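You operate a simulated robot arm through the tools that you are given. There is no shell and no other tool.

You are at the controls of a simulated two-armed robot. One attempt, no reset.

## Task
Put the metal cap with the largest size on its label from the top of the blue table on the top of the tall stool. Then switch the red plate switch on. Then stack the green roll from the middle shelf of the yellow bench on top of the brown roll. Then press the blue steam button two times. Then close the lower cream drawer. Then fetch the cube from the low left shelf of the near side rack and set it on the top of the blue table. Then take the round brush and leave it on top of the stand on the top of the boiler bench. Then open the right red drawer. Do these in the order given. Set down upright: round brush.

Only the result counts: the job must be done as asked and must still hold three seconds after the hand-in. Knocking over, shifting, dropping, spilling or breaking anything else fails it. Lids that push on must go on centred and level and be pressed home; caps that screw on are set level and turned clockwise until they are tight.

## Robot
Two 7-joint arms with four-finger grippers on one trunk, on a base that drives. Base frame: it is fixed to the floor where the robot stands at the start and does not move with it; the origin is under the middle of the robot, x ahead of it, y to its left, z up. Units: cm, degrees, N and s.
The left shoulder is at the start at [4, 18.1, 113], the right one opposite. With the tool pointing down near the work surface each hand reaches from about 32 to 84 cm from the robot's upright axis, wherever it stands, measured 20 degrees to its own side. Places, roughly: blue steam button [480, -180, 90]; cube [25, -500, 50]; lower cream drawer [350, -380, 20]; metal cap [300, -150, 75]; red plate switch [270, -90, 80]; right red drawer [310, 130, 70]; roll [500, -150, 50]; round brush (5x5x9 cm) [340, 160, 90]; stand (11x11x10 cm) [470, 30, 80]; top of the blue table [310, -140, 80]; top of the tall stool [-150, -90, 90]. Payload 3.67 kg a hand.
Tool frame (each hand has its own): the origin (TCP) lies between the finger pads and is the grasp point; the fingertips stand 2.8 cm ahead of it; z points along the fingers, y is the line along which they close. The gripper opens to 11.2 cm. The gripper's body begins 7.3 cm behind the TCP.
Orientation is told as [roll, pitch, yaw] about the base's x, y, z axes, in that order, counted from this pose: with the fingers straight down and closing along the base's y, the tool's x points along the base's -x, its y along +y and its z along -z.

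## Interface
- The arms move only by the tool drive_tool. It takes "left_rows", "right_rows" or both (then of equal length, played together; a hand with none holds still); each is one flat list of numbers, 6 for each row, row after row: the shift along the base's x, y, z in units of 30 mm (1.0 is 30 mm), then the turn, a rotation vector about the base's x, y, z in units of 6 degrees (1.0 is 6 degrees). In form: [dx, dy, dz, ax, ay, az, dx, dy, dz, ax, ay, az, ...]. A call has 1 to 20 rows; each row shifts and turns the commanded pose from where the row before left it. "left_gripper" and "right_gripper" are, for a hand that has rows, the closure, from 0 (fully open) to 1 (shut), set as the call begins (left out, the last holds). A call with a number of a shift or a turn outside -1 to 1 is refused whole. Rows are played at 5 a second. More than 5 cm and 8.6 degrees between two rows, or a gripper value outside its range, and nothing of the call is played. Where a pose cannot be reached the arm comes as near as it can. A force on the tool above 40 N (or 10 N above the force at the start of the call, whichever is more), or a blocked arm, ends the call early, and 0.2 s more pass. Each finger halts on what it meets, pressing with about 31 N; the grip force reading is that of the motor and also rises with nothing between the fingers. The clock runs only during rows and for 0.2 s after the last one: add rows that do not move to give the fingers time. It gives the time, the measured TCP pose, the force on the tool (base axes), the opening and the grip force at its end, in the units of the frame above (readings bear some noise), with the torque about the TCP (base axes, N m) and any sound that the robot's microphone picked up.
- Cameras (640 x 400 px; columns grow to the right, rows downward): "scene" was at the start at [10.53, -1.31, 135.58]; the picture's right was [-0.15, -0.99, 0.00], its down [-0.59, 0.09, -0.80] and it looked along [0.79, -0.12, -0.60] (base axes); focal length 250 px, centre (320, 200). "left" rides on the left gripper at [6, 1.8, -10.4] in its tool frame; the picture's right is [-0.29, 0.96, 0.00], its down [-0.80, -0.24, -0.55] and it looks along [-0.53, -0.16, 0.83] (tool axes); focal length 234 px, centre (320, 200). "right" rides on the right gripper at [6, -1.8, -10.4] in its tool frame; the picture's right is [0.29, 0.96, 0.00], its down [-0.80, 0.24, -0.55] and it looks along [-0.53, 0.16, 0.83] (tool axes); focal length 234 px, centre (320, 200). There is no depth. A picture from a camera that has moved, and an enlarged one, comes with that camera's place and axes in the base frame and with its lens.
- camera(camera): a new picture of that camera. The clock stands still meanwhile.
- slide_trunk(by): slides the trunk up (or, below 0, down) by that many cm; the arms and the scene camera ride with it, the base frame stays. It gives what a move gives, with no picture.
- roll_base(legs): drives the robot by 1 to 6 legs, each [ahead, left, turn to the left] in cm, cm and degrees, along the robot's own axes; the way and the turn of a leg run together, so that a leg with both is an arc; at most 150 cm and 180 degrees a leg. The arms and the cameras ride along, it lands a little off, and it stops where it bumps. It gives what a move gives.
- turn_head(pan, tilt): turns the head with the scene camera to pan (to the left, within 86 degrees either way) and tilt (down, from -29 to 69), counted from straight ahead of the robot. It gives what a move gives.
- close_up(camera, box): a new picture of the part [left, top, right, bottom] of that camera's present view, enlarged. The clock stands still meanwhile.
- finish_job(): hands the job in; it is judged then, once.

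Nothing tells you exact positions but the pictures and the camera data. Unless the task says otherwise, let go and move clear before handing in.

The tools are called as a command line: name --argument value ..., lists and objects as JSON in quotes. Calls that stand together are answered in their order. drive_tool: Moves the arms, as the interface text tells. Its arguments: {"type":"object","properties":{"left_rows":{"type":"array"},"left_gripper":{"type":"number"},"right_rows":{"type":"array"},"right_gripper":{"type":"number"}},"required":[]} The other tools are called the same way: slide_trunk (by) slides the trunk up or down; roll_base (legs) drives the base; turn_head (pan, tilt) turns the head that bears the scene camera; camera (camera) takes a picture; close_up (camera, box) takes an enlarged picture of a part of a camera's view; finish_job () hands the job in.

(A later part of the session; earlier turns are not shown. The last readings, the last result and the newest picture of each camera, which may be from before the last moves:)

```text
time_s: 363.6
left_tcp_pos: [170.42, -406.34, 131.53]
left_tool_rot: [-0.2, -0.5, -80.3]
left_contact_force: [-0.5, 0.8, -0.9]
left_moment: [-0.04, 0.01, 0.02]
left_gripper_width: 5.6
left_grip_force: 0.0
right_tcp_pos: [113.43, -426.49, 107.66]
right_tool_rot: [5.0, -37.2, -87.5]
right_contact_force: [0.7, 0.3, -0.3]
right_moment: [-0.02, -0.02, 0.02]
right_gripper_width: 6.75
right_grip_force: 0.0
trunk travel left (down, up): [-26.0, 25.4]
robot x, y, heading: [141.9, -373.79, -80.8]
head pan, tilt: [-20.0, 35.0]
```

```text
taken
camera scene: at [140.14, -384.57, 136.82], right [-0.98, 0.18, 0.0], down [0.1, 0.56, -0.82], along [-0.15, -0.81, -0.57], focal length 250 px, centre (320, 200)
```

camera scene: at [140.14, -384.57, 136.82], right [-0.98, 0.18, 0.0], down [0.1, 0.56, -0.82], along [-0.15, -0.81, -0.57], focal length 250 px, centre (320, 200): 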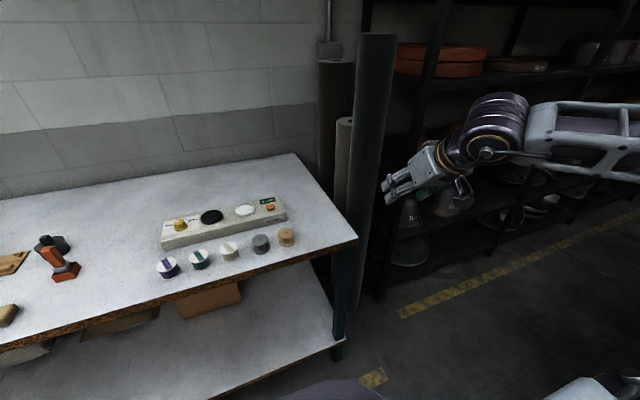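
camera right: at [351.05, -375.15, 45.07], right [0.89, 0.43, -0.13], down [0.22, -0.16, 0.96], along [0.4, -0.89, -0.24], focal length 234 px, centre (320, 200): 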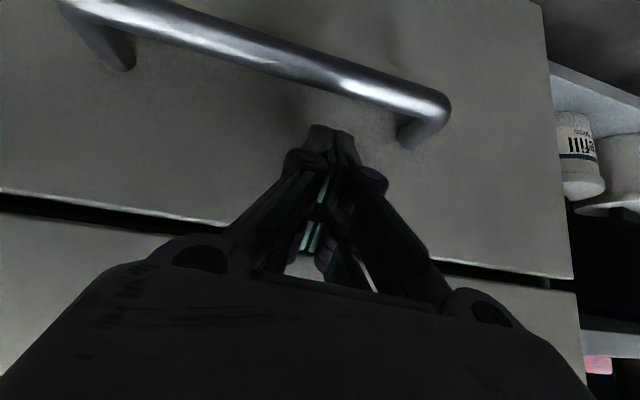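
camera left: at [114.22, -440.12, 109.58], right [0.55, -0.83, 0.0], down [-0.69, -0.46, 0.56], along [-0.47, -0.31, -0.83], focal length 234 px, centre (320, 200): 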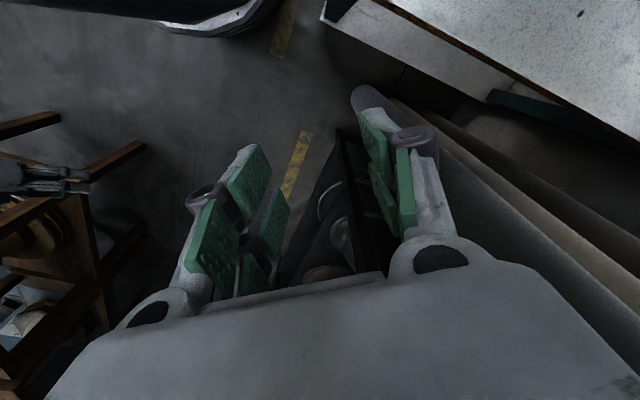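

Clear. Now strafing right with the hand high, toward a spot in front of the rack's near bay.

roll_base --legs '[[8, -44, 0], [8, -40, 0]]'

turn_head --pan -80 --tilt 45

camera --camera "scene"

turn_head --pan -10 --tilt 45

camera --camera "scene"

```text
time_s: 368.5
left_tcp_pos: [90.75, -436.27, 131.66]
left_tool_rot: [-0.2, -0.6, -80.5]
left_contact_force: [1.0, 0.4, 0.3]
left_moment: [-0.01, -0.02, 0.03]
left_gripper_width: 5.6
left_grip_force: 0.2
right_tcp_pos: [33.74, -456.47, 107.54]
right_tool_rot: [5.0, -37.2, -87.7]
right_contact_force: [0.2, -0.3, -0.5]
right_moment: [-0.04, -0.01, -0.02]
right_gripper_width: 6.71
right_grip_force: 0.1
trunk travel left (down, up): [-26.0, 25.4]
robot x, y, heading: [61.8, -403.88, -80.5]
head pan, tilt: [-20.0, 35.0]
```

```text
time_s: 369.8
left_tcp_pos: [90.84, -436.24, 131.49]
left_tool_rot: [-0.3, -0.7, -80.3]
left_contact_force: [0.2, 0.4, 0.3]
left_moment: [-0.03, 0.01, 0.02]
left_gripper_width: 5.6
left_grip_force: 0.2
right_tcp_pos: [33.71, -456.49, 107.51]
right_tool_rot: [5.0, -37.2, -87.5]
right_contact_force: [-0.6, 1.2, 0.0]
right_moment: [0.03, 0.0, 0.05]
right_gripper_width: 6.69
right_grip_force: 0.0
trunk travel left (down, up): [-26.0, 25.4]
robot x, y, heading: [61.74, -403.87, -80.4]
head pan, tilt: [-80.0, 45.0]
```

```text
taken
camera scene: at [54.44, -408.54, 135.35], right [-0.34, 0.94, 0.0], down [0.67, 0.24, -0.71], along [-0.67, -0.24, -0.71], focal length 250 px, centre (320, 200)
```

scene: 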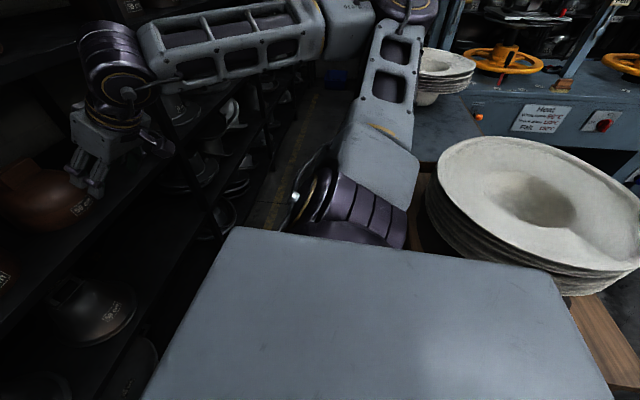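

```text
time_s: 371.2
left_tcp_pos: [90.87, -436.22, 131.39]
left_tool_rot: [-0.2, -0.7, -80.4]
left_contact_force: [1.0, 0.8, -0.1]
left_moment: [-0.01, 0.02, 0.0]
left_gripper_width: 5.62
left_grip_force: 0.1
right_tcp_pos: [33.74, -456.49, 107.62]
right_tool_rot: [5.0, -37.3, -87.6]
right_contact_force: [-0.4, -0.1, -0.7]
right_moment: [0.02, -0.03, 0.0]
right_gripper_width: 6.72
right_grip_force: 0.1
trunk travel left (down, up): [-26.0, 25.4]
robot x, y, heading: [61.84, -403.93, -80.7]
head pan, tilt: [-10.0, 45.0]
```

```text
taken
camera scene: at [62.03, -413.94, 135.35], right [-1.0, 0.01, 0.0], down [0.01, 0.71, -0.71], along [-0.01, -0.71, -0.71], focal length 250 px, centre (320, 200)
```

scene: 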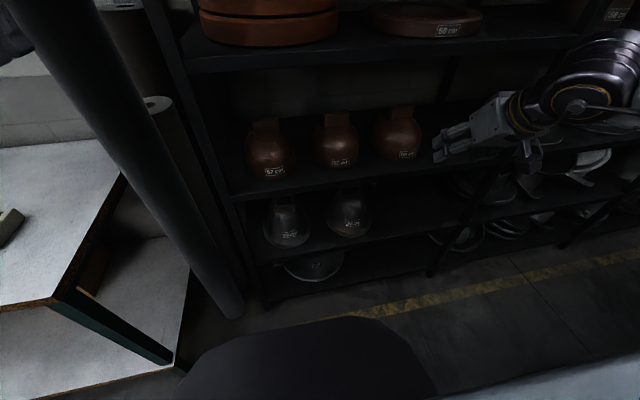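

close_up --camera "scene" --box '[320, 160, 440, 240]'

drive_tool --right_rows '[0, 0, -1, 0, 0, 0, 0, 0, -1, 0, 0, 0, 0, 0, -1, 0, 0, 0, 0, 0, -1, 0, 0, 0, 0, 0, -1, 0, 0, 0, 0, 0, -1, 0, 0, 0, 0, 0, -1, 0, 0, 0, 0, 0, -1, 0, 0, 0, 0, 0, -1, 0, 0, 0, 0, 0, -1, 0, 0, 0, 0, 0, 0, 0, 0, 0]'

turn_head --pan -80 --tilt 45

camera --camera "scene"

```text
5.00 times, centred on (380, 200) of scene
camera zoom: at [62.03, -413.94, 135.35], right [-1.0, 0.01, 0.0], down [0.01, 0.71, -0.71], along [-0.01, -0.71, -0.71], focal length 1247 px, centre (20, 200)
```

zoom: 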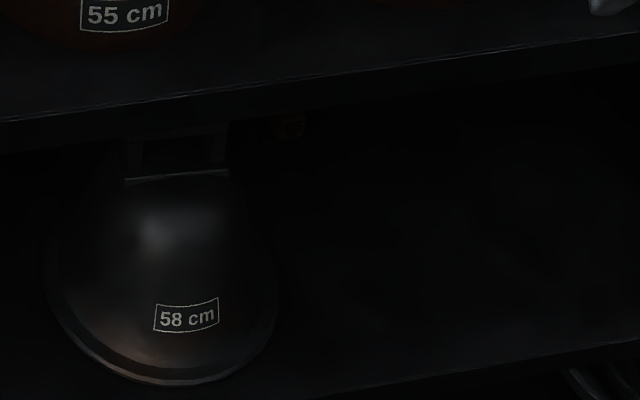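

```text
time_s: 373.6
left_tcp_pos: [90.85, -436.17, 131.56]
left_tool_rot: [-0.2, -0.8, -80.4]
left_contact_force: [-0.6, 0.5, 0.1]
left_moment: [-0.01, 0.02, -0.02]
left_gripper_width: 5.6
left_grip_force: 0.1
right_tcp_pos: [33.63, -456.45, 77.74]
right_tool_rot: [4.9, -37.2, -87.6]
right_contact_force: [-0.2, -0.2, 0.3]
right_moment: [-0.01, 0.02, 0.01]
right_gripper_width: 6.7
right_grip_force: 0.0
trunk travel left (down, up): [-26.0, 25.4]
robot x, y, heading: [62.17, -403.7, -80.6]
head pan, tilt: [-10.0, 45.0]
```

```text
time_s: 375.0
left_tcp_pos: [90.78, -436.37, 131.59]
left_tool_rot: [-0.2, -0.5, -80.4]
left_contact_force: [-0.6, 0.9, 0.6]
left_moment: [0.03, -0.05, 0.01]
left_gripper_width: 5.6
left_grip_force: 0.1
right_tcp_pos: [33.71, -456.48, 77.76]
right_tool_rot: [4.9, -37.3, -87.7]
right_contact_force: [0.3, -0.6, 0.0]
right_moment: [0.0, 0.03, -0.02]
right_gripper_width: 6.72
right_grip_force: 0.0
trunk travel left (down, up): [-26.0, 25.4]
robot x, y, heading: [61.88, -403.78, -80.1]
head pan, tilt: [-80.0, 45.0]
```

```text
taken
camera scene: at [54.44, -408.54, 135.35], right [-0.34, 0.94, 0.0], down [0.67, 0.24, -0.71], along [-0.67, -0.24, -0.71], focal length 250 px, centre (320, 200)
```

scene: 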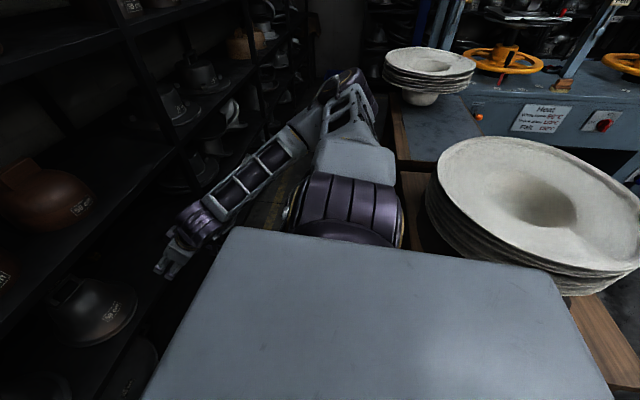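

The cube is faintly visible at about (31.5,-514). The right arm is clear of the bowls; lowering the trunk now.

slide_trunk --by -25

camera --camera "scene"

camera --camera "right"

```text
time_s: 377.6
left_tcp_pos: [90.78, -436.27, 106.47]
left_tool_rot: [-0.2, -0.7, -80.5]
left_contact_force: [-0.1, 0.7, -0.2]
left_moment: [-0.04, -0.02, -0.02]
left_gripper_width: 5.6
left_grip_force: 0.1
right_tcp_pos: [33.7, -456.48, 52.67]
right_tool_rot: [5.1, -37.3, -87.7]
right_contact_force: [0.7, 0.0, 0.2]
right_moment: [0.02, -0.01, 0.0]
right_gripper_width: 6.71
right_grip_force: 0.0
trunk travel left (down, up): [-1.0, 50.4]
robot x, y, heading: [62.19, -403.69, -80.1]
head pan, tilt: [-80.0, 45.0]
```

```text
taken
camera scene: at [54.44, -408.52, 110.36], right [-0.33, 0.94, 0.0], down [0.67, 0.24, -0.71], along [-0.67, -0.24, -0.71], focal length 250 px, centre (320, 200)
```

scene: 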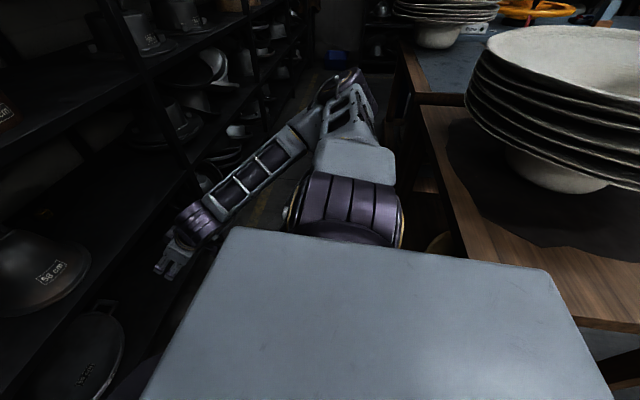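

```text
taken
camera right: at [30.45, -445.74, 57.08], right [0.94, 0.32, -0.11], down [0.2, -0.28, 0.94], along [0.27, -0.91, -0.33], focal length 234 px, centre (320, 200)
```

right: 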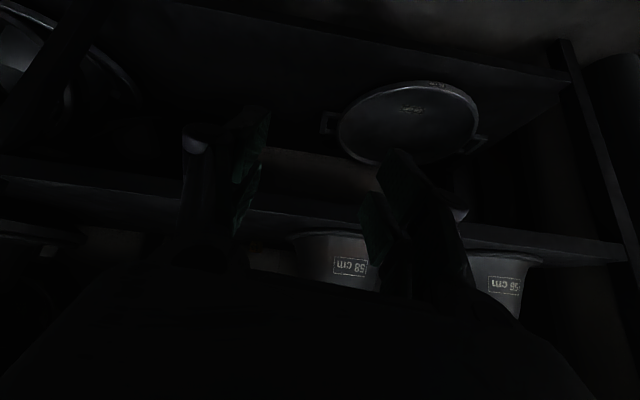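

turn_head --pan -15 --tilt 35

camera --camera "scene"

close_up --camera "right" --box '[180, 180, 420, 320]'

```text
time_s: 378.9
left_tcp_pos: [90.82, -436.27, 106.51]
left_tool_rot: [-0.1, -0.7, -80.3]
left_contact_force: [0.3, 0.1, 0.7]
left_moment: [0.01, 0.01, 0.03]
left_gripper_width: 5.61
left_grip_force: 0.0
right_tcp_pos: [33.76, -456.51, 52.67]
right_tool_rot: [5.0, -37.2, -87.7]
right_contact_force: [0.6, 0.4, -0.4]
right_moment: [-0.02, 0.05, 0.04]
right_gripper_width: 6.72
right_grip_force: 0.1
trunk travel left (down, up): [-1.0, 50.4]
robot x, y, heading: [61.87, -403.68, -80.1]
head pan, tilt: [-15.0, 35.0]
```

```text
taken
camera scene: at [61.26, -414.57, 111.84], right [-1.0, 0.1, 0.0], down [0.05, 0.57, -0.82], along [-0.08, -0.82, -0.57], focal length 250 px, centre (320, 200)
```

scene: 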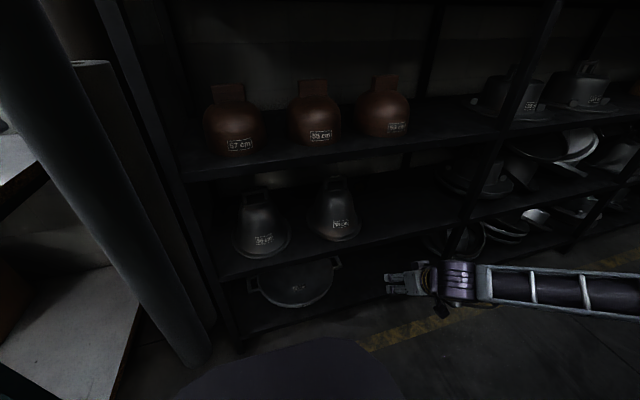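

```text
2.67 times, centred on (300, 250) of right
camera zoom: at [30.44, -445.74, 57.06], right [0.94, 0.32, -0.11], down [0.2, -0.28, 0.94], along [0.27, -0.91, -0.33], focal length 624 px, centre (373, 67)
```

zoom: 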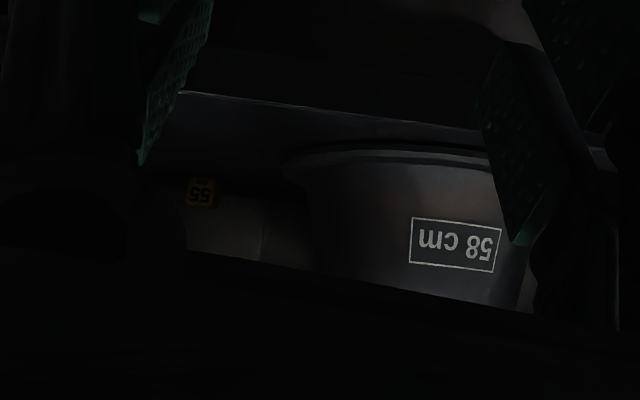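

The hand camera shows the yellow "55" cube behind and west of the 58 cm cone, near (33,-506). I'll move the base forward a little and line the hand up west of the cone.

roll_base --legs '[[9, 0, 0]]'

drive_tool --right_rows '[-0.5, 0, 0.1, 0, 0, 0, -0.5, 0, 0.1, 0, 0, 0, -0.5, -0.2, 0.1, 0, 0, 0, -0.3, -0.3, 0.1, 0, 0, 0, 0, 0, 0, 0, 0, 0]' --right_gripper 0.5

camera --camera "right"

close_up --camera "right" --box '[180, 150, 460, 320]'

```text
time_s: 380.1
left_tcp_pos: [92.28, -445.38, 106.45]
left_tool_rot: [-0.2, -0.4, -80.5]
left_contact_force: [0.1, 0.4, -0.1]
left_moment: [0.03, 0.02, -0.02]
left_gripper_width: 5.6
left_grip_force: 0.1
right_tcp_pos: [35.13, -465.44, 52.51]
right_tool_rot: [4.9, -37.1, -87.7]
right_contact_force: [0.3, -0.6, -0.2]
right_moment: [0.01, -0.01, -0.03]
right_gripper_width: 6.75
right_grip_force: 0.0
trunk travel left (down, up): [-1.0, 50.4]
robot x, y, heading: [63.75, -413.05, -80.7]
head pan, tilt: [-15.0, 35.0]
```

```text
time_s: 381.3
left_tcp_pos: [92.22, -445.28, 106.55]
left_tool_rot: [-0.2, -0.6, -80.5]
left_contact_force: [-0.3, 0.3, 0.1]
left_moment: [-0.01, 0.02, 0.0]
left_gripper_width: 5.6
left_grip_force: 0.1
right_tcp_pos: [29.78, -466.86, 53.9]
right_tool_rot: [5.0, -37.2, -87.7]
right_contact_force: [-0.6, -0.2, -0.2]
right_moment: [0.02, 0.01, -0.02]
right_gripper_width: 5.6
right_grip_force: 0.0
trunk travel left (down, up): [-1.0, 50.4]
robot x, y, heading: [63.36, -412.48, -80.3]
head pan, tilt: [-15.0, 35.0]
```

```text
taken
camera right: at [26.55, -456.13, 58.22], right [0.94, 0.32, -0.11], down [0.2, -0.28, 0.94], along [0.27, -0.91, -0.33], focal length 234 px, centre (320, 200)
```

right: 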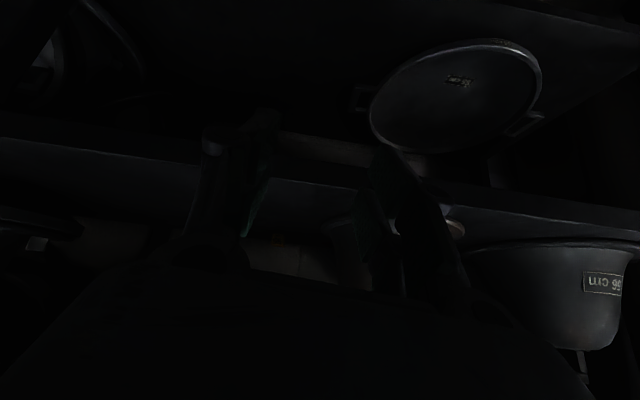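

```text
2.29 times, centred on (320, 235) of right
camera zoom: at [26.55, -456.13, 58.22], right [0.94, 0.32, -0.11], down [0.2, -0.28, 0.94], along [0.27, -0.91, -0.33], focal length 535 px, centre (320, 120)
```

zoom: 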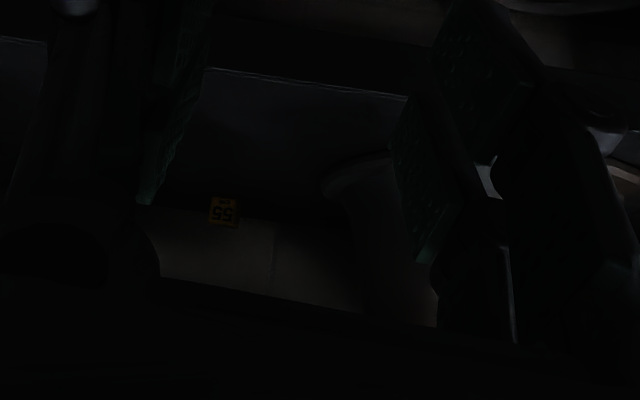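

The cube is at about (33.4,-508.3,50.4). Entering the shelf west of the cone with the hand, then flattening its pitch.

drive_tool --right_rows '[0, -0.95, 0, 0, 0, 0, 0, -0.95, 0, 0, 0, 0, 0, -0.95, 0, 0, 0, 0, 0, -0.95, 0, 0, 0, 0, 0, -0.95, 0, 0, 0, 0, 0, -0.7, 0, 0, 0, 0, 0, 0, 0, -0.778, -0.03, 0, 0, 0, 0, -0.778, -0.03, 0, 0, 0, 0, -0.778, -0.03, 0, 0, 0, 0, -0.778, -0.03, 0, 0, 0, 0, -0.778, -0.03, 0, 0, 0, 0, -0.778, -0.03, 0, 0, 0, 0, 0, 0, 0]'

camera --camera "right"

camera --camera "scene"

```text
time_s: 384.1
left_tcp_pos: [92.3, -445.32, 106.61]
left_tool_rot: [-0.2, -0.6, -80.5]
left_contact_force: [0.3, -0.2, 0.3]
left_moment: [0.01, -0.01, 0.01]
left_gripper_width: 5.61
left_grip_force: 0.1
right_tcp_pos: [29.7, -483.25, 53.85]
right_tool_rot: [4.7, -65.3, -87.5]
right_contact_force: [0.1, -0.1, 0.8]
right_moment: [-0.04, 0.0, -0.01]
right_gripper_width: 5.56
right_grip_force: 0.1
trunk travel left (down, up): [-1.0, 50.4]
robot x, y, heading: [63.31, -413.07, -80.6]
head pan, tilt: [-15.0, 35.0]
```

```text
taken
camera right: at [26.36, -471.66, 52.55], right [0.95, 0.23, -0.23], down [0.19, 0.19, 0.96], along [0.27, -0.95, 0.14], focal length 234 px, centre (320, 200)
```

right: 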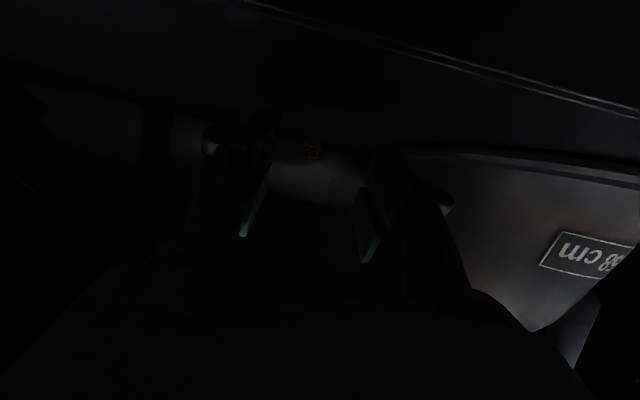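

```text
taken
camera scene: at [62.74, -423.5, 111.84], right [-1.0, 0.1, 0.0], down [0.06, 0.57, -0.82], along [-0.08, -0.82, -0.57], focal length 250 px, centre (320, 200)
```

scene: 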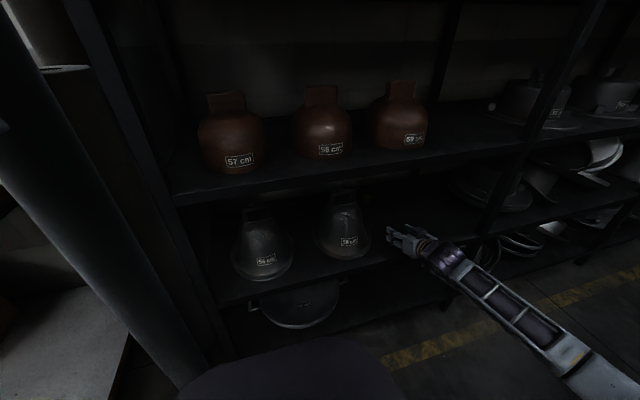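

close_up --camera "right" --box '[230, 100, 410, 210]'

```text
3.56 times, centred on (320, 155) of right
camera zoom: at [26.36, -471.66, 52.55], right [0.95, 0.23, -0.23], down [0.19, 0.19, 0.96], along [0.27, -0.95, 0.14], focal length 833 px, centre (320, 360)
```

zoom: 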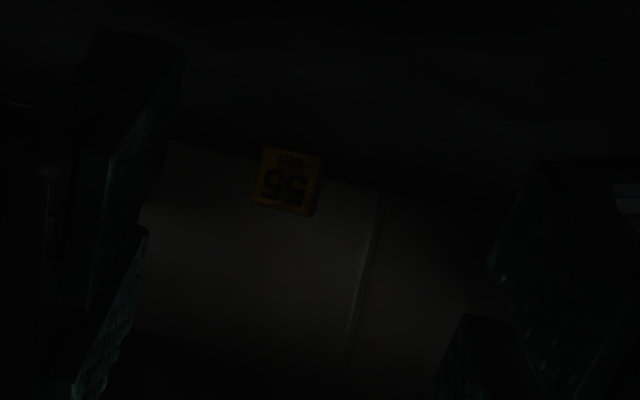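

The cube is ~2.8 cm, centred near (33.7,-510.4,50.4). I'll move the base 6 cm closer for reach, then extend the hand to it.

roll_base --legs '[[6, 0, 0]]'

drive_tool --right_rows '[0, -0.9, -0.1, 0, 0, 0, 0, -0.9, -0.1, 0, 0, 0, 0.1, -0.9, 0, 0, 0, 0, 0, 0, 0, 0, 0, 0]'

close_up --camera "right" --box '[200, 80, 440, 260]'

camera --camera "scene"

```text
time_s: 385.1
left_tcp_pos: [93.3, -451.41, 106.41]
left_tool_rot: [-0.2, -0.5, -80.5]
left_contact_force: [-0.6, 0.0, -0.9]
left_moment: [0.03, 0.04, 0.03]
left_gripper_width: 5.57
left_grip_force: 0.0
right_tcp_pos: [30.59, -489.31, 53.72]
right_tool_rot: [4.9, -65.2, -87.5]
right_contact_force: [-1.6, -0.3, -0.1]
right_moment: [-0.03, -0.02, -0.03]
right_gripper_width: 5.61
right_grip_force: 0.2
trunk travel left (down, up): [-1.0, 50.4]
robot x, y, heading: [64.25, -418.91, -80.5]
head pan, tilt: [-15.0, 35.0]
```

```text
time_s: 386.1
left_tcp_pos: [93.32, -451.22, 106.62]
left_tool_rot: [-0.1, -0.5, -80.5]
left_contact_force: [0.0, 0.3, -0.9]
left_moment: [0.0, -0.03, 0.01]
left_gripper_width: 5.61
left_grip_force: 0.0
right_tcp_pos: [31.03, -497.34, 53.13]
right_tool_rot: [4.8, -65.2, -87.6]
right_contact_force: [-0.2, -0.5, 0.3]
right_moment: [0.0, 0.03, 0.0]
right_gripper_width: 5.59
right_grip_force: 0.0
trunk travel left (down, up): [-1.0, 50.4]
robot x, y, heading: [64.38, -418.58, -80.7]
head pan, tilt: [-15.0, 35.0]
```

```text
2.22 times, centred on (320, 170) of right
camera zoom: at [27.72, -485.81, 51.93], right [0.95, 0.23, -0.23], down [0.18, 0.19, 0.96], along [0.27, -0.95, 0.14], focal length 520 px, centre (320, 267)
```

zoom: 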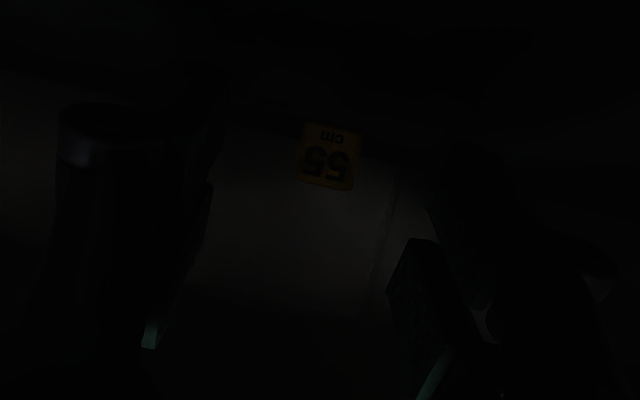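

```text
taken
camera scene: at [63.74, -429.47, 111.84], right [-1.0, 0.1, 0.0], down [0.06, 0.57, -0.82], along [-0.08, -0.82, -0.57], focal length 250 px, centre (320, 200)
```

scene: 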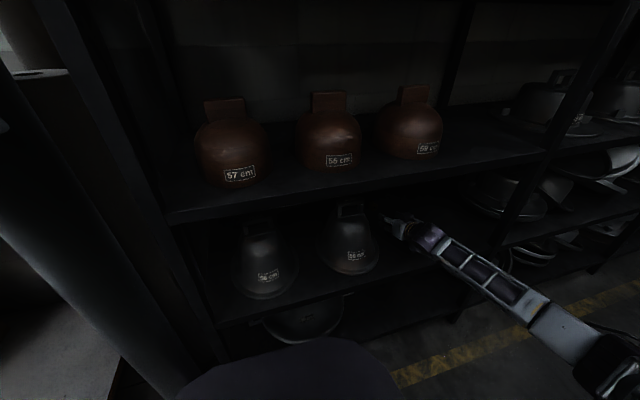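

drive_tool --right_rows '[0.25, -0.9, -0.05, 0, 0, 0, 0.3, -0.9, -0.05, 0, 0, 0, 0.3, -0.9, -0.05, 0, 0, 0, 0, 0, 0, 0, 0, 0]'

close_up --camera "right" --box '[200, 60, 440, 260]'

```text
time_s: 387.1
left_tcp_pos: [93.27, -451.19, 106.53]
left_tool_rot: [-0.2, -0.6, -80.6]
left_contact_force: [-0.3, 0.1, -0.6]
left_moment: [0.07, 0.02, 0.01]
left_gripper_width: 5.59
left_grip_force: 0.1
right_tcp_pos: [33.68, -505.34, 52.8]
right_tool_rot: [4.9, -65.4, -87.5]
right_contact_force: [1.3, 0.1, -0.5]
right_moment: [-0.04, 0.01, 0.03]
right_gripper_width: 5.58
right_grip_force: 0.1
trunk travel left (down, up): [-1.0, 50.4]
robot x, y, heading: [64.1, -418.7, -80.6]
head pan, tilt: [-15.0, 35.0]
```

```text
2.00 times, centred on (320, 160) of right
camera zoom: at [30.39, -493.79, 51.54], right [0.95, 0.23, -0.23], down [0.18, 0.19, 0.96], along [0.27, -0.95, 0.14], focal length 468 px, centre (320, 280)
```

zoom: 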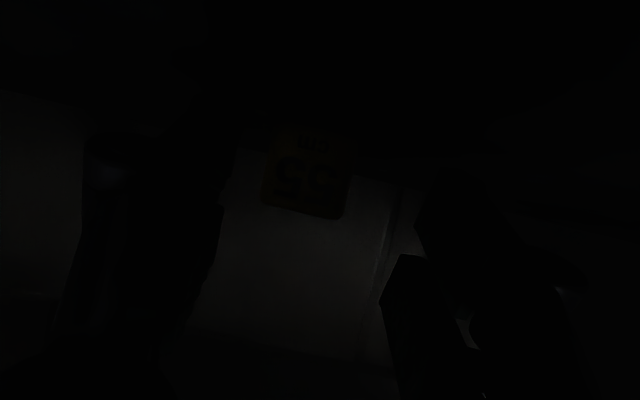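

drive_tool --right_rows '[-0.05, -0.7, -0.03, 0, 0, 0, -0.05, -0.7, -0.03, 0, 0, 0, 0, 0, 0, 0, 0, 0]'

close_up --camera "right" --box '[200, 60, 440, 260]'

drive_tool --right_rows '[0, 0, 0, 0, 0, 0, 0, 0, 0, 0, 0, 0, 0, 0, 0, 0, 0, 0, 0, 0, 0, 0, 0, 0]' --right_gripper 1

```text
time_s: 387.9
left_tcp_pos: [93.33, -451.27, 106.52]
left_tool_rot: [-0.1, -0.6, -80.4]
left_contact_force: [0.0, 1.0, -0.2]
left_moment: [-0.01, -0.01, -0.03]
left_gripper_width: 5.58
left_grip_force: 0.0
right_tcp_pos: [33.31, -509.7, 52.67]
right_tool_rot: [4.8, -65.4, -87.6]
right_contact_force: [-0.1, 0.0, 0.5]
right_moment: [-0.02, -0.01, 0.01]
right_gripper_width: 5.61
right_grip_force: 0.0
trunk travel left (down, up): [-1.0, 50.4]
robot x, y, heading: [64.64, -418.75, -80.7]
head pan, tilt: [-15.0, 35.0]
```

```text
2.00 times, centred on (320, 160) of right
camera zoom: at [30.12, -498.16, 51.32], right [0.95, 0.23, -0.23], down [0.18, 0.19, 0.96], along [0.27, -0.95, 0.14], focal length 468 px, centre (320, 280)
```

zoom: 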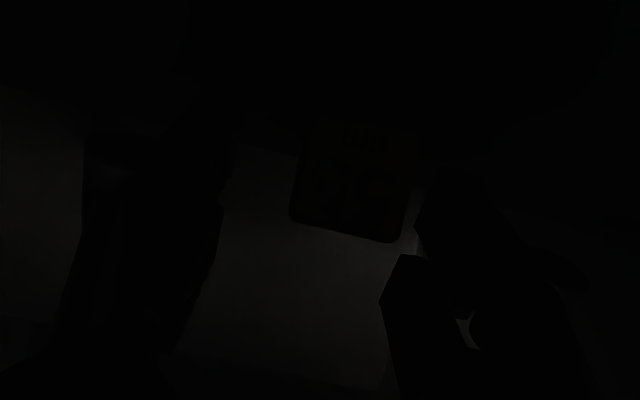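

```text
time_s: 388.9
left_tcp_pos: [93.27, -451.27, 106.4]
left_tool_rot: [-0.2, -0.6, -80.5]
left_contact_force: [-0.5, 0.1, 0.3]
left_moment: [0.0, -0.01, -0.03]
left_gripper_width: 5.61
left_grip_force: 0.0
right_tcp_pos: [33.49, -509.65, 52.6]
right_tool_rot: [4.8, -65.3, -87.6]
right_contact_force: [0.2, -0.6, 1.7]
right_moment: [-0.01, 0.02, 0.02]
right_gripper_width: 2.66
right_grip_force: 31.2
trunk travel left (down, up): [-1.0, 50.4]
robot x, y, heading: [64.0, -419.1, -80.4]
head pan, tilt: [-15.0, 35.0]
```

Gripped (2.7 cm). Lifting a little and retracing the path out.

drive_tool --right_rows '[0, 0.1, 0.3, 0, 0, 0, 0, 0.2, 0.3, 0, 0, 0, -0.3, 0.9, 0, 0, 0, 0, -0.3, 0.9, 0, 0, 0, 0, -0.3, 0.9, 0, 0, 0, 0, 0, 0.9, 0, 0, 0, 0, 0, 0.9, 0, 0, 0, 0, 0, 0.9, 0, 0, 0, 0, 0, 0.9, 0, 0, 0, 0, 0, 0, 0, 0, 0, 0]'

roll_base --legs '[[-6, 0, 0]]'

camera --camera "right"

camera --camera "scene"

```text
time_s: 391.1
left_tcp_pos: [93.31, -451.4, 106.62]
left_tool_rot: [-0.2, -0.6, -80.4]
left_contact_force: [-0.4, 1.1, 0.8]
left_moment: [-0.01, 0.0, 0.03]
left_gripper_width: 5.61
left_grip_force: 0.1
right_tcp_pos: [30.66, -489.92, 54.4]
right_tool_rot: [4.8, -65.3, -87.4]
right_contact_force: [0.1, -0.2, -1.1]
right_moment: [0.01, -0.05, -0.01]
right_gripper_width: 2.64
right_grip_force: 31.2
trunk travel left (down, up): [-1.0, 50.4]
robot x, y, heading: [64.49, -418.63, -80.4]
head pan, tilt: [-15.0, 35.0]
```

```text
time_s: 392.0
left_tcp_pos: [92.22, -445.05, 106.58]
left_tool_rot: [-0.2, -0.8, -80.5]
left_contact_force: [-0.4, 0.3, -0.1]
left_moment: [-0.06, -0.02, -0.02]
left_gripper_width: 5.62
left_grip_force: 0.3
right_tcp_pos: [29.61, -483.79, 54.46]
right_tool_rot: [4.8, -65.4, -87.6]
right_contact_force: [0.0, 0.6, -0.2]
right_moment: [-0.02, -0.01, -0.01]
right_gripper_width: 2.65
right_grip_force: 31.2
trunk travel left (down, up): [-1.0, 50.4]
robot x, y, heading: [63.34, -412.66, -80.6]
head pan, tilt: [-15.0, 35.0]
```

```text
taken
camera right: at [26.42, -472.27, 53.22], right [0.95, 0.23, -0.23], down [0.18, 0.2, 0.96], along [0.27, -0.95, 0.14], focal length 234 px, centre (320, 200)
```

right: 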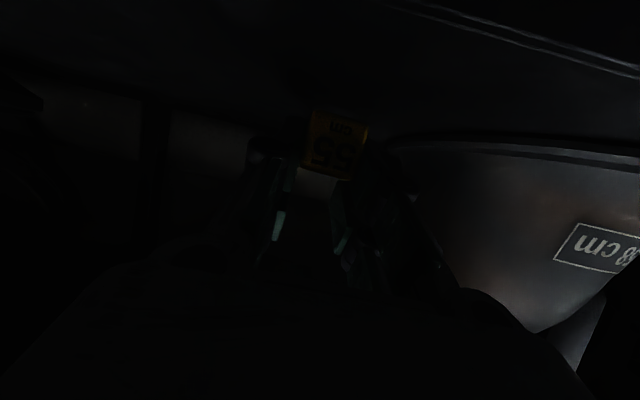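

```text
taken
camera scene: at [62.73, -423.38, 111.86], right [-1.0, 0.1, 0.0], down [0.06, 0.57, -0.82], along [-0.08, -0.82, -0.57], focal length 250 px, centre (320, 200)
```

scene: 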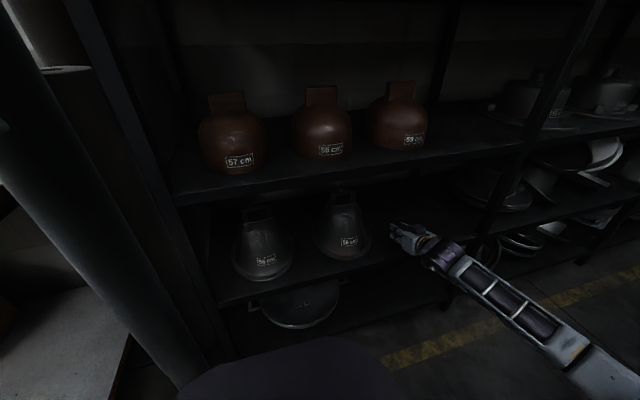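

The cube is held. Continue backing out of the shelf.

drive_tool --right_rows '[0, 0, 0, 0.778, 0.03, 0, 0, 0.1, 0, 0.778, 0.03, 0, 0, 0.2, 0, 0.778, 0.03, 0, 0, 0.3, 0, 0.778, 0.03, 0, 0, 0.4, 0, 0.778, 0.03, 0, 0, 0.5, 0, 0.778, 0.03, 0, 0, 0.9, 0, 0, 0, 0, 0, 0.9, 0, 0, 0, 0, 0, 0.9, 0, 0, 0, 0, 0, 0.9, 0, 0, 0, 0, 0, 0, 0, 0, 0, 0]'

roll_base --legs '[[-9, 0, 0]]'

slide_trunk --by 25

camera --camera "scene"

```text
time_s: 394.4
left_tcp_pos: [92.27, -445.26, 106.55]
left_tool_rot: [-0.3, -0.6, -80.5]
left_contact_force: [-0.6, 0.6, -0.2]
left_moment: [0.0, 0.0, -0.03]
left_gripper_width: 5.62
left_grip_force: 0.1
right_tcp_pos: [29.63, -468.66, 54.34]
right_tool_rot: [5.0, -37.2, -87.7]
right_contact_force: [0.2, -0.4, 0.4]
right_moment: [0.04, 0.01, 0.01]
right_gripper_width: 2.65
right_grip_force: 30.7
trunk travel left (down, up): [-1.0, 50.4]
robot x, y, heading: [63.62, -412.62, -80.4]
head pan, tilt: [-15.0, 35.0]
```

```text
time_s: 395.5
left_tcp_pos: [90.73, -436.45, 106.56]
left_tool_rot: [-0.2, -0.7, -80.4]
left_contact_force: [0.4, 0.8, 0.6]
left_moment: [-0.06, 0.0, 0.02]
left_gripper_width: 5.59
left_grip_force: 0.1
right_tcp_pos: [28.18, -459.91, 54.49]
right_tool_rot: [5.0, -37.4, -87.6]
right_contact_force: [0.1, 0.1, 0.9]
right_moment: [0.01, -0.02, 0.03]
right_gripper_width: 2.65
right_grip_force: 30.7
trunk travel left (down, up): [-1.0, 50.4]
robot x, y, heading: [62.0, -404.13, -80.4]
head pan, tilt: [-15.0, 35.0]
```

```text
time_s: 398.1
left_tcp_pos: [90.83, -436.47, 131.5]
left_tool_rot: [-0.2, -0.6, -80.3]
left_contact_force: [0.4, 0.2, -0.4]
left_moment: [-0.03, -0.01, 0.01]
left_gripper_width: 5.62
left_grip_force: 0.1
right_tcp_pos: [28.17, -459.84, 79.26]
right_tool_rot: [4.9, -37.2, -87.6]
right_contact_force: [0.4, -0.5, -1.0]
right_moment: [-0.02, 0.01, -0.01]
right_gripper_width: 2.64
right_grip_force: 30.9
trunk travel left (down, up): [-26.0, 25.4]
robot x, y, heading: [61.93, -403.87, -80.6]
head pan, tilt: [-15.0, 35.0]
```

```text
taken
camera scene: at [61.29, -414.74, 136.82], right [-1.0, 0.1, 0.0], down [0.05, 0.57, -0.82], along [-0.08, -0.82, -0.57], focal length 250 px, centre (320, 200)
```

scene: 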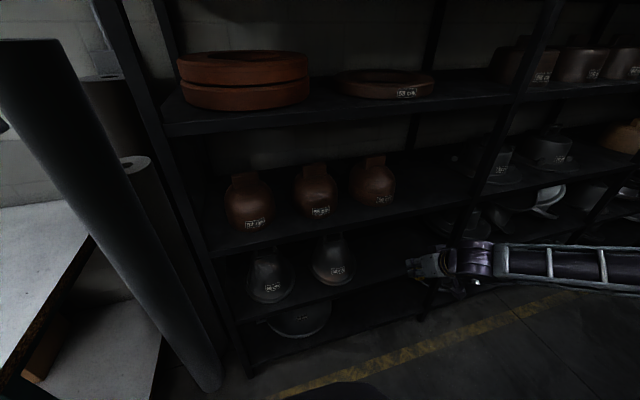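

The cube is out. I'll raise the hand and return it to a vertical carrying pose before leaving the rack.

drive_tool --right_rows '[0, 0.3, 1, 0.775, 0.03, 0, 0, 0.3, 1, 0.775, 0.03, 0, 0, 0.3, 1, 0.775, 0.03, 0, 0, 0.3, 1, 0.775, 0.03, 0, 0, 0.2, 1, 0.775, 0.03, 0, 0, 0, 1, 0.775, 0.03, 0, 0, 0, 1, 0.775, 0.03, 0, 0, 0, 1, 0.775, 0.03, 0, 0, 0, 1, -0.03, 0.8, 0, 0, 0, 1, 0, 0, 0, 0, 0, 0, 0, 0, 0]'

camera --camera "right"

camera --camera "scene"

```text
time_s: 400.5
left_tcp_pos: [90.85, -436.46, 131.65]
left_tool_rot: [-0.2, -0.5, -80.4]
left_contact_force: [0.4, -0.1, 0.4]
left_moment: [0.01, -0.01, 0.03]
left_gripper_width: 5.64
left_grip_force: 0.1
right_tcp_pos: [28.56, -455.75, 109.33]
right_tool_rot: [0.2, 0.1, -87.6]
right_contact_force: [-0.5, 0.3, -0.4]
right_moment: [-0.01, -0.02, -0.01]
right_gripper_width: 2.65
right_grip_force: 30.8
trunk travel left (down, up): [-26.0, 25.4]
robot x, y, heading: [62.07, -403.5, -80.4]
head pan, tilt: [-15.0, 35.0]
```

```text
taken
camera right: at [26.25, -449.94, 119.59], right [0.94, 0.33, 0.0], down [0.27, -0.79, 0.55], along [0.18, -0.52, -0.83], focal length 234 px, centre (320, 200)
```

right: 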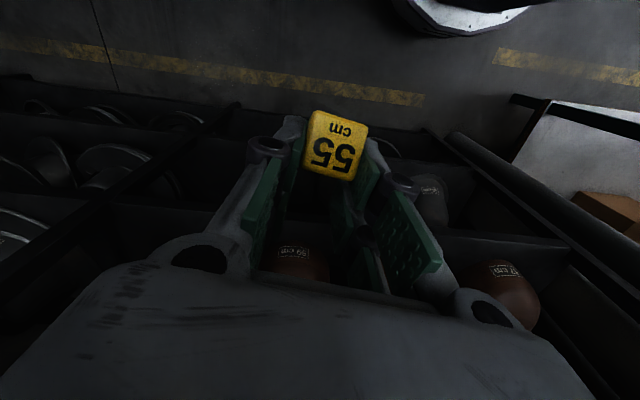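

```text
taken
camera scene: at [61.28, -414.76, 136.82], right [-1.0, 0.1, 0.0], down [0.05, 0.57, -0.82], along [-0.08, -0.82, -0.57], focal length 250 px, centre (320, 200)
```

scene: 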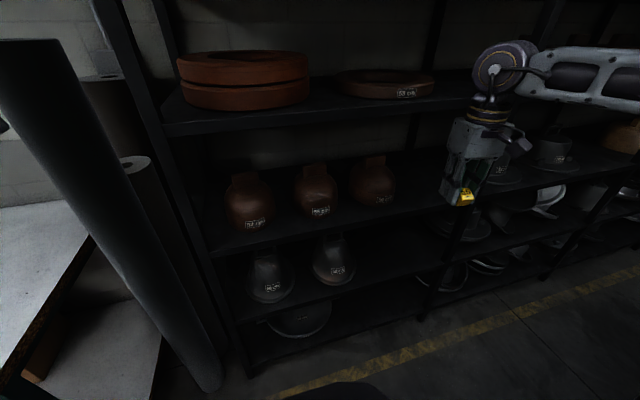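

The cube is held securely. Retracing to the aisle, then turning toward the blue table.

roll_base --legs '[[-8, 42, 0], [-8, 42, 0], [0, 55, 0]]'

turn_head --pan 80 --tilt 25

camera --camera "scene"

```text
time_s: 408.3
left_tcp_pos: [225.21, -397.91, 131.52]
left_tool_rot: [-0.1, -0.6, -80.3]
left_contact_force: [-0.1, 0.4, -0.2]
left_moment: [-0.01, -0.01, 0.03]
left_gripper_width: 5.62
left_grip_force: 0.1
right_tcp_pos: [162.94, -417.38, 109.33]
right_tool_rot: [0.2, -0.1, -87.5]
right_contact_force: [0.4, 0.1, 0.0]
right_moment: [0.0, 0.01, 0.02]
right_gripper_width: 2.64
right_grip_force: 31.1
trunk travel left (down, up): [-26.0, 25.4]
robot x, y, heading: [196.07, -365.56, -80.4]
head pan, tilt: [-15.0, 35.0]
```

```text
time_s: 410.0
left_tcp_pos: [225.38, -397.81, 131.49]
left_tool_rot: [-0.2, -0.6, -80.3]
left_contact_force: [-0.8, 0.7, 0.1]
left_moment: [0.03, 0.03, -0.01]
left_gripper_width: 5.57
left_grip_force: 0.1
right_tcp_pos: [162.97, -417.29, 109.22]
right_tool_rot: [0.2, 0.0, -87.7]
right_contact_force: [0.7, -0.3, 0.1]
right_moment: [0.0, 0.0, -0.01]
right_gripper_width: 2.63
right_grip_force: 31.4
trunk travel left (down, up): [-26.0, 25.4]
robot x, y, heading: [196.3, -365.24, -80.6]
head pan, tilt: [80.0, 25.0]
```

```text
taken
camera scene: at [205.77, -367.55, 138.4], right [-0.01, -1.0, 0.0], down [-0.42, 0.0, -0.91], along [0.91, -0.01, -0.42], focal length 250 px, centre (320, 200)
```

scene: 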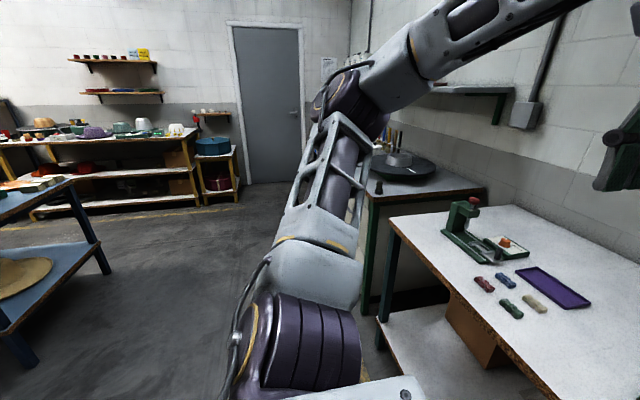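

roll_base --legs '[[-40, 12, 0], [0, 0, 92]]'

turn_head --pan 70 --tilt 25

camera --camera "scene"

turn_head --pan 20 --tilt 30

camera --camera "scene"

```text
time_s: 416.9
left_tcp_pos: [232.46, -292.61, 131.51]
left_tool_rot: [-0.3, -0.6, 12.4]
left_contact_force: [0.3, 0.2, 0.4]
left_moment: [-0.03, -0.03, 0.01]
left_gripper_width: 5.6
left_grip_force: 0.1
right_tcp_pos: [254.76, -353.97, 109.2]
right_tool_rot: [0.2, 0.0, 5.3]
right_contact_force: [0.1, 0.5, -0.6]
right_moment: [-0.07, 0.01, 0.03]
right_gripper_width: 2.65
right_grip_force: 30.4
trunk travel left (down, up): [-26.0, 25.4]
robot x, y, heading: [200.97, -323.52, 12.4]
head pan, tilt: [80.0, 25.0]
```

```text
time_s: 417.6
left_tcp_pos: [232.4, -292.71, 131.5]
left_tool_rot: [-0.2, -0.6, 12.4]
left_contact_force: [0.9, -0.6, 0.0]
left_moment: [0.0, 0.02, -0.01]
left_gripper_width: 5.6
left_grip_force: 0.1
right_tcp_pos: [254.75, -354.0, 109.29]
right_tool_rot: [0.2, 0.0, 5.1]
right_contact_force: [0.2, 0.8, -0.4]
right_moment: [0.0, 0.01, -0.03]
right_gripper_width: 2.63
right_grip_force: 31.1
trunk travel left (down, up): [-26.0, 25.4]
robot x, y, heading: [201.71, -323.04, 12.5]
head pan, tilt: [70.0, 25.0]
```

```text
taken
camera scene: at [204.52, -313.55, 138.41], right [0.99, -0.13, 0.0], down [-0.06, -0.42, -0.91], along [0.12, 0.9, -0.42], focal length 250 px, centre (320, 200)
```

scene: 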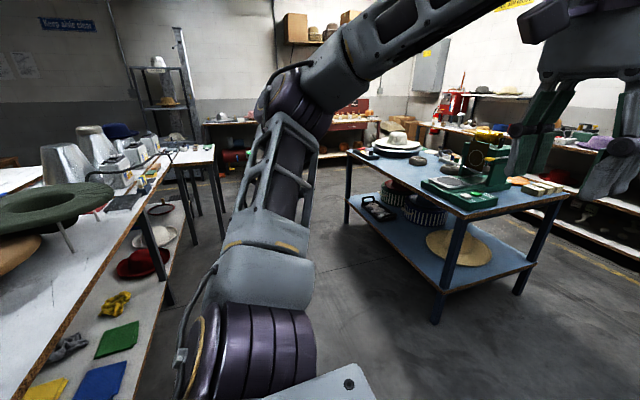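

```text
time_s: 418.8
left_tcp_pos: [232.57, -292.61, 131.43]
left_tool_rot: [-0.2, -0.6, 12.4]
left_contact_force: [0.4, 0.9, 0.5]
left_moment: [-0.02, 0.0, 0.0]
left_gripper_width: 5.6
left_grip_force: 0.1
right_tcp_pos: [254.8, -354.14, 109.33]
right_tool_rot: [0.2, 0.0, 5.1]
right_contact_force: [0.0, 0.2, -0.5]
right_moment: [-0.01, 0.02, 0.01]
right_gripper_width: 2.65
right_grip_force: 31.8
trunk travel left (down, up): [-26.0, 25.4]
robot x, y, heading: [201.29, -323.24, 12.3]
head pan, tilt: [20.0, 30.0]
```

```text
taken
camera scene: at [210.94, -317.83, 137.61], right [0.54, -0.84, 0.0], down [-0.42, -0.27, -0.87], along [0.73, 0.46, -0.5], focal length 250 px, centre (320, 200)
```

scene: 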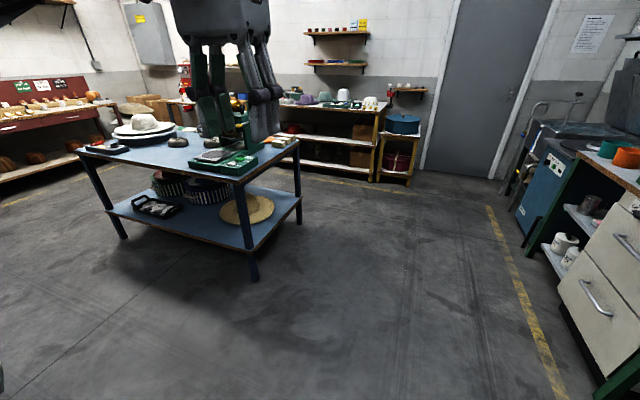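

The blue table is ahead to the northeast. I'll strafe north to its west side.

roll_base --legs '[[25, 90, 0], [19, 88, 0]]'

turn_head --pan -5 --tilt 40

camera --camera "scene"

```text
time_s: 428.0
left_tcp_pos: [237.14, -110.34, 131.53]
left_tool_rot: [-0.2, -0.6, 12.7]
left_contact_force: [0.1, 0.0, 0.1]
left_moment: [0.0, 0.02, 0.01]
left_gripper_width: 5.6
left_grip_force: 0.1
right_tcp_pos: [259.79, -171.45, 109.16]
right_tool_rot: [0.2, 0.0, 5.3]
right_contact_force: [0.5, -0.5, -0.1]
right_moment: [-0.03, -0.01, -0.04]
right_gripper_width: 2.67
right_grip_force: 31.1
trunk travel left (down, up): [-26.0, 25.4]
robot x, y, heading: [206.11, -140.96, 12.7]
head pan, tilt: [20.0, 30.0]
```

```text
time_s: 428.9
left_tcp_pos: [237.22, -110.34, 131.53]
left_tool_rot: [-0.1, -0.6, 12.6]
left_contact_force: [-0.2, 0.2, 0.2]
left_moment: [-0.01, 0.02, 0.06]
left_gripper_width: 5.58
left_grip_force: 0.1
right_tcp_pos: [259.71, -171.48, 109.23]
right_tool_rot: [0.2, 0.0, 5.4]
right_contact_force: [0.4, 0.0, -0.7]
right_moment: [-0.01, 0.0, 0.0]
right_gripper_width: 2.66
right_grip_force: 30.9
trunk travel left (down, up): [-26.0, 25.4]
robot x, y, heading: [206.32, -140.94, 12.4]
head pan, tilt: [-5.0, 40.0]
```

```text
taken
camera scene: at [216.58, -139.26, 136.07], right [0.13, -0.99, 0.0], down [-0.64, -0.09, -0.77], along [0.76, 0.1, -0.64], focal length 250 px, centre (320, 200)
```

scene: 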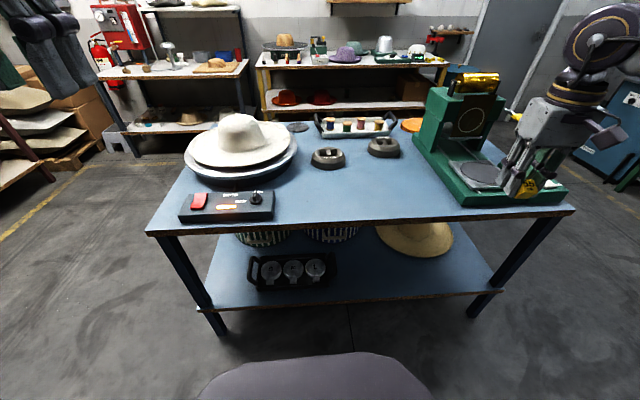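

The table's heat lamp is glowing too, so the switch is indeed on. I'll set the cube down on the free spot near (288,-150), using the same tilted hand pose it was grasped with.

slide_trunk --by 8

drive_tool --right_rows '[0.367, 0.458, -0.61, 0.085, -0.9, 0, 0.367, 0.458, -0.61, 0.085, -0.9, 0, 0.367, 0.458, -0.61, 0.085, -0.9, 0, 0.367, 0.458, -0.61, 0.085, -0.9, 0, 0.367, 0.458, -0.61, 0.085, -0.9, 0, 0.367, 0.458, -0.61, 0.085, -0.9, 0, 0.367, 0.458, -0.61, 0.085, -0.9, 0, 0.367, 0.458, -0.61, 0.085, -0.9, 0, 0.367, 0.458, -0.61, 0.085, -0.9, 0, 0.367, 0.458, -0.61, 0.085, -0.9, 0, 0.367, 0.458, -0.61, 0.085, -0.9, 0, 0.367, 0.458, -0.61, 0.085, -0.9, 0, 0, 0, 0, 0, 0, 0]'

camera --camera "scene"

camera --camera "right"

```text
time_s: 430.1
left_tcp_pos: [237.09, -110.18, 139.31]
left_tool_rot: [-0.1, -0.6, 12.6]
left_contact_force: [-0.5, -0.4, 0.7]
left_moment: [0.0, 0.02, 0.01]
left_gripper_width: 5.59
left_grip_force: 0.3
right_tcp_pos: [259.85, -171.42, 117.08]
right_tool_rot: [0.3, 0.1, 5.3]
right_contact_force: [-0.3, -0.2, 0.3]
right_moment: [0.0, 0.0, 0.01]
right_gripper_width: 2.62
right_grip_force: 31.2
trunk travel left (down, up): [-34.0, 17.4]
robot x, y, heading: [205.92, -140.87, 12.3]
head pan, tilt: [-5.0, 40.0]
```

```text
time_s: 432.9
left_tcp_pos: [237.08, -110.13, 139.4]
left_tool_rot: [-0.2, -0.6, 12.6]
left_contact_force: [0.2, 0.9, 0.2]
left_moment: [-0.02, -0.01, 0.02]
left_gripper_width: 5.6
left_grip_force: 0.1
right_tcp_pos: [273.63, -154.98, 99.57]
right_tool_rot: [-0.3, -61.1, 5.5]
right_contact_force: [-0.2, -0.3, 0.7]
right_moment: [-0.03, -0.01, 0.01]
right_gripper_width: 2.62
right_grip_force: 30.7
right hand out of reach, approached as far as the arm can: row 11, 12
trunk travel left (down, up): [-34.0, 17.4]
robot x, y, heading: [206.27, -140.77, 12.5]
head pan, tilt: [-5.0, 40.0]
```

```text
taken
camera scene: at [216.59, -139.13, 143.98], right [0.13, -0.99, 0.0], down [-0.64, -0.09, -0.77], along [0.76, 0.1, -0.64], focal length 250 px, centre (320, 200)
```

scene: 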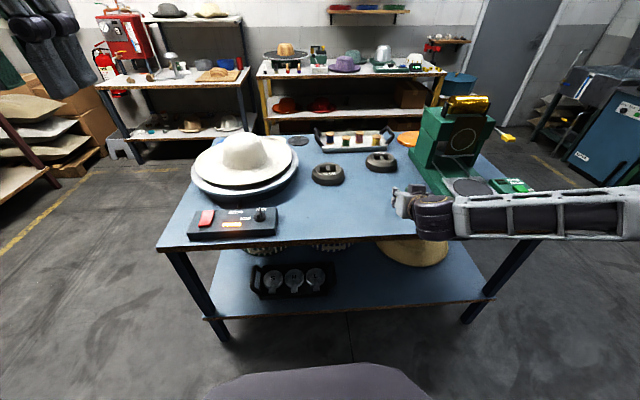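

```text
taken
camera right: at [261.81, -158.09, 99.19], right [-0.23, 0.94, -0.25], down [-0.12, 0.23, 0.97], along [0.97, 0.25, 0.06], focal length 234 px, centre (320, 200)
```

right: 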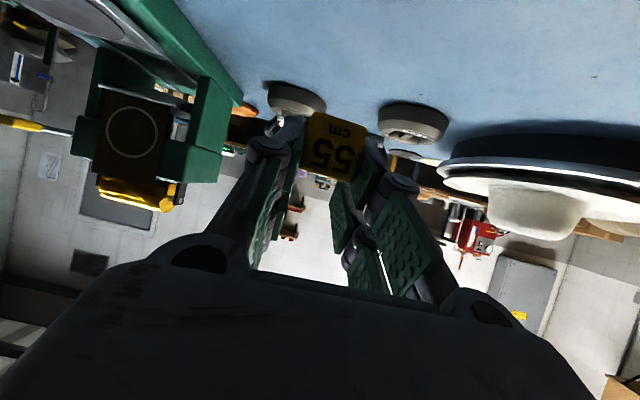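

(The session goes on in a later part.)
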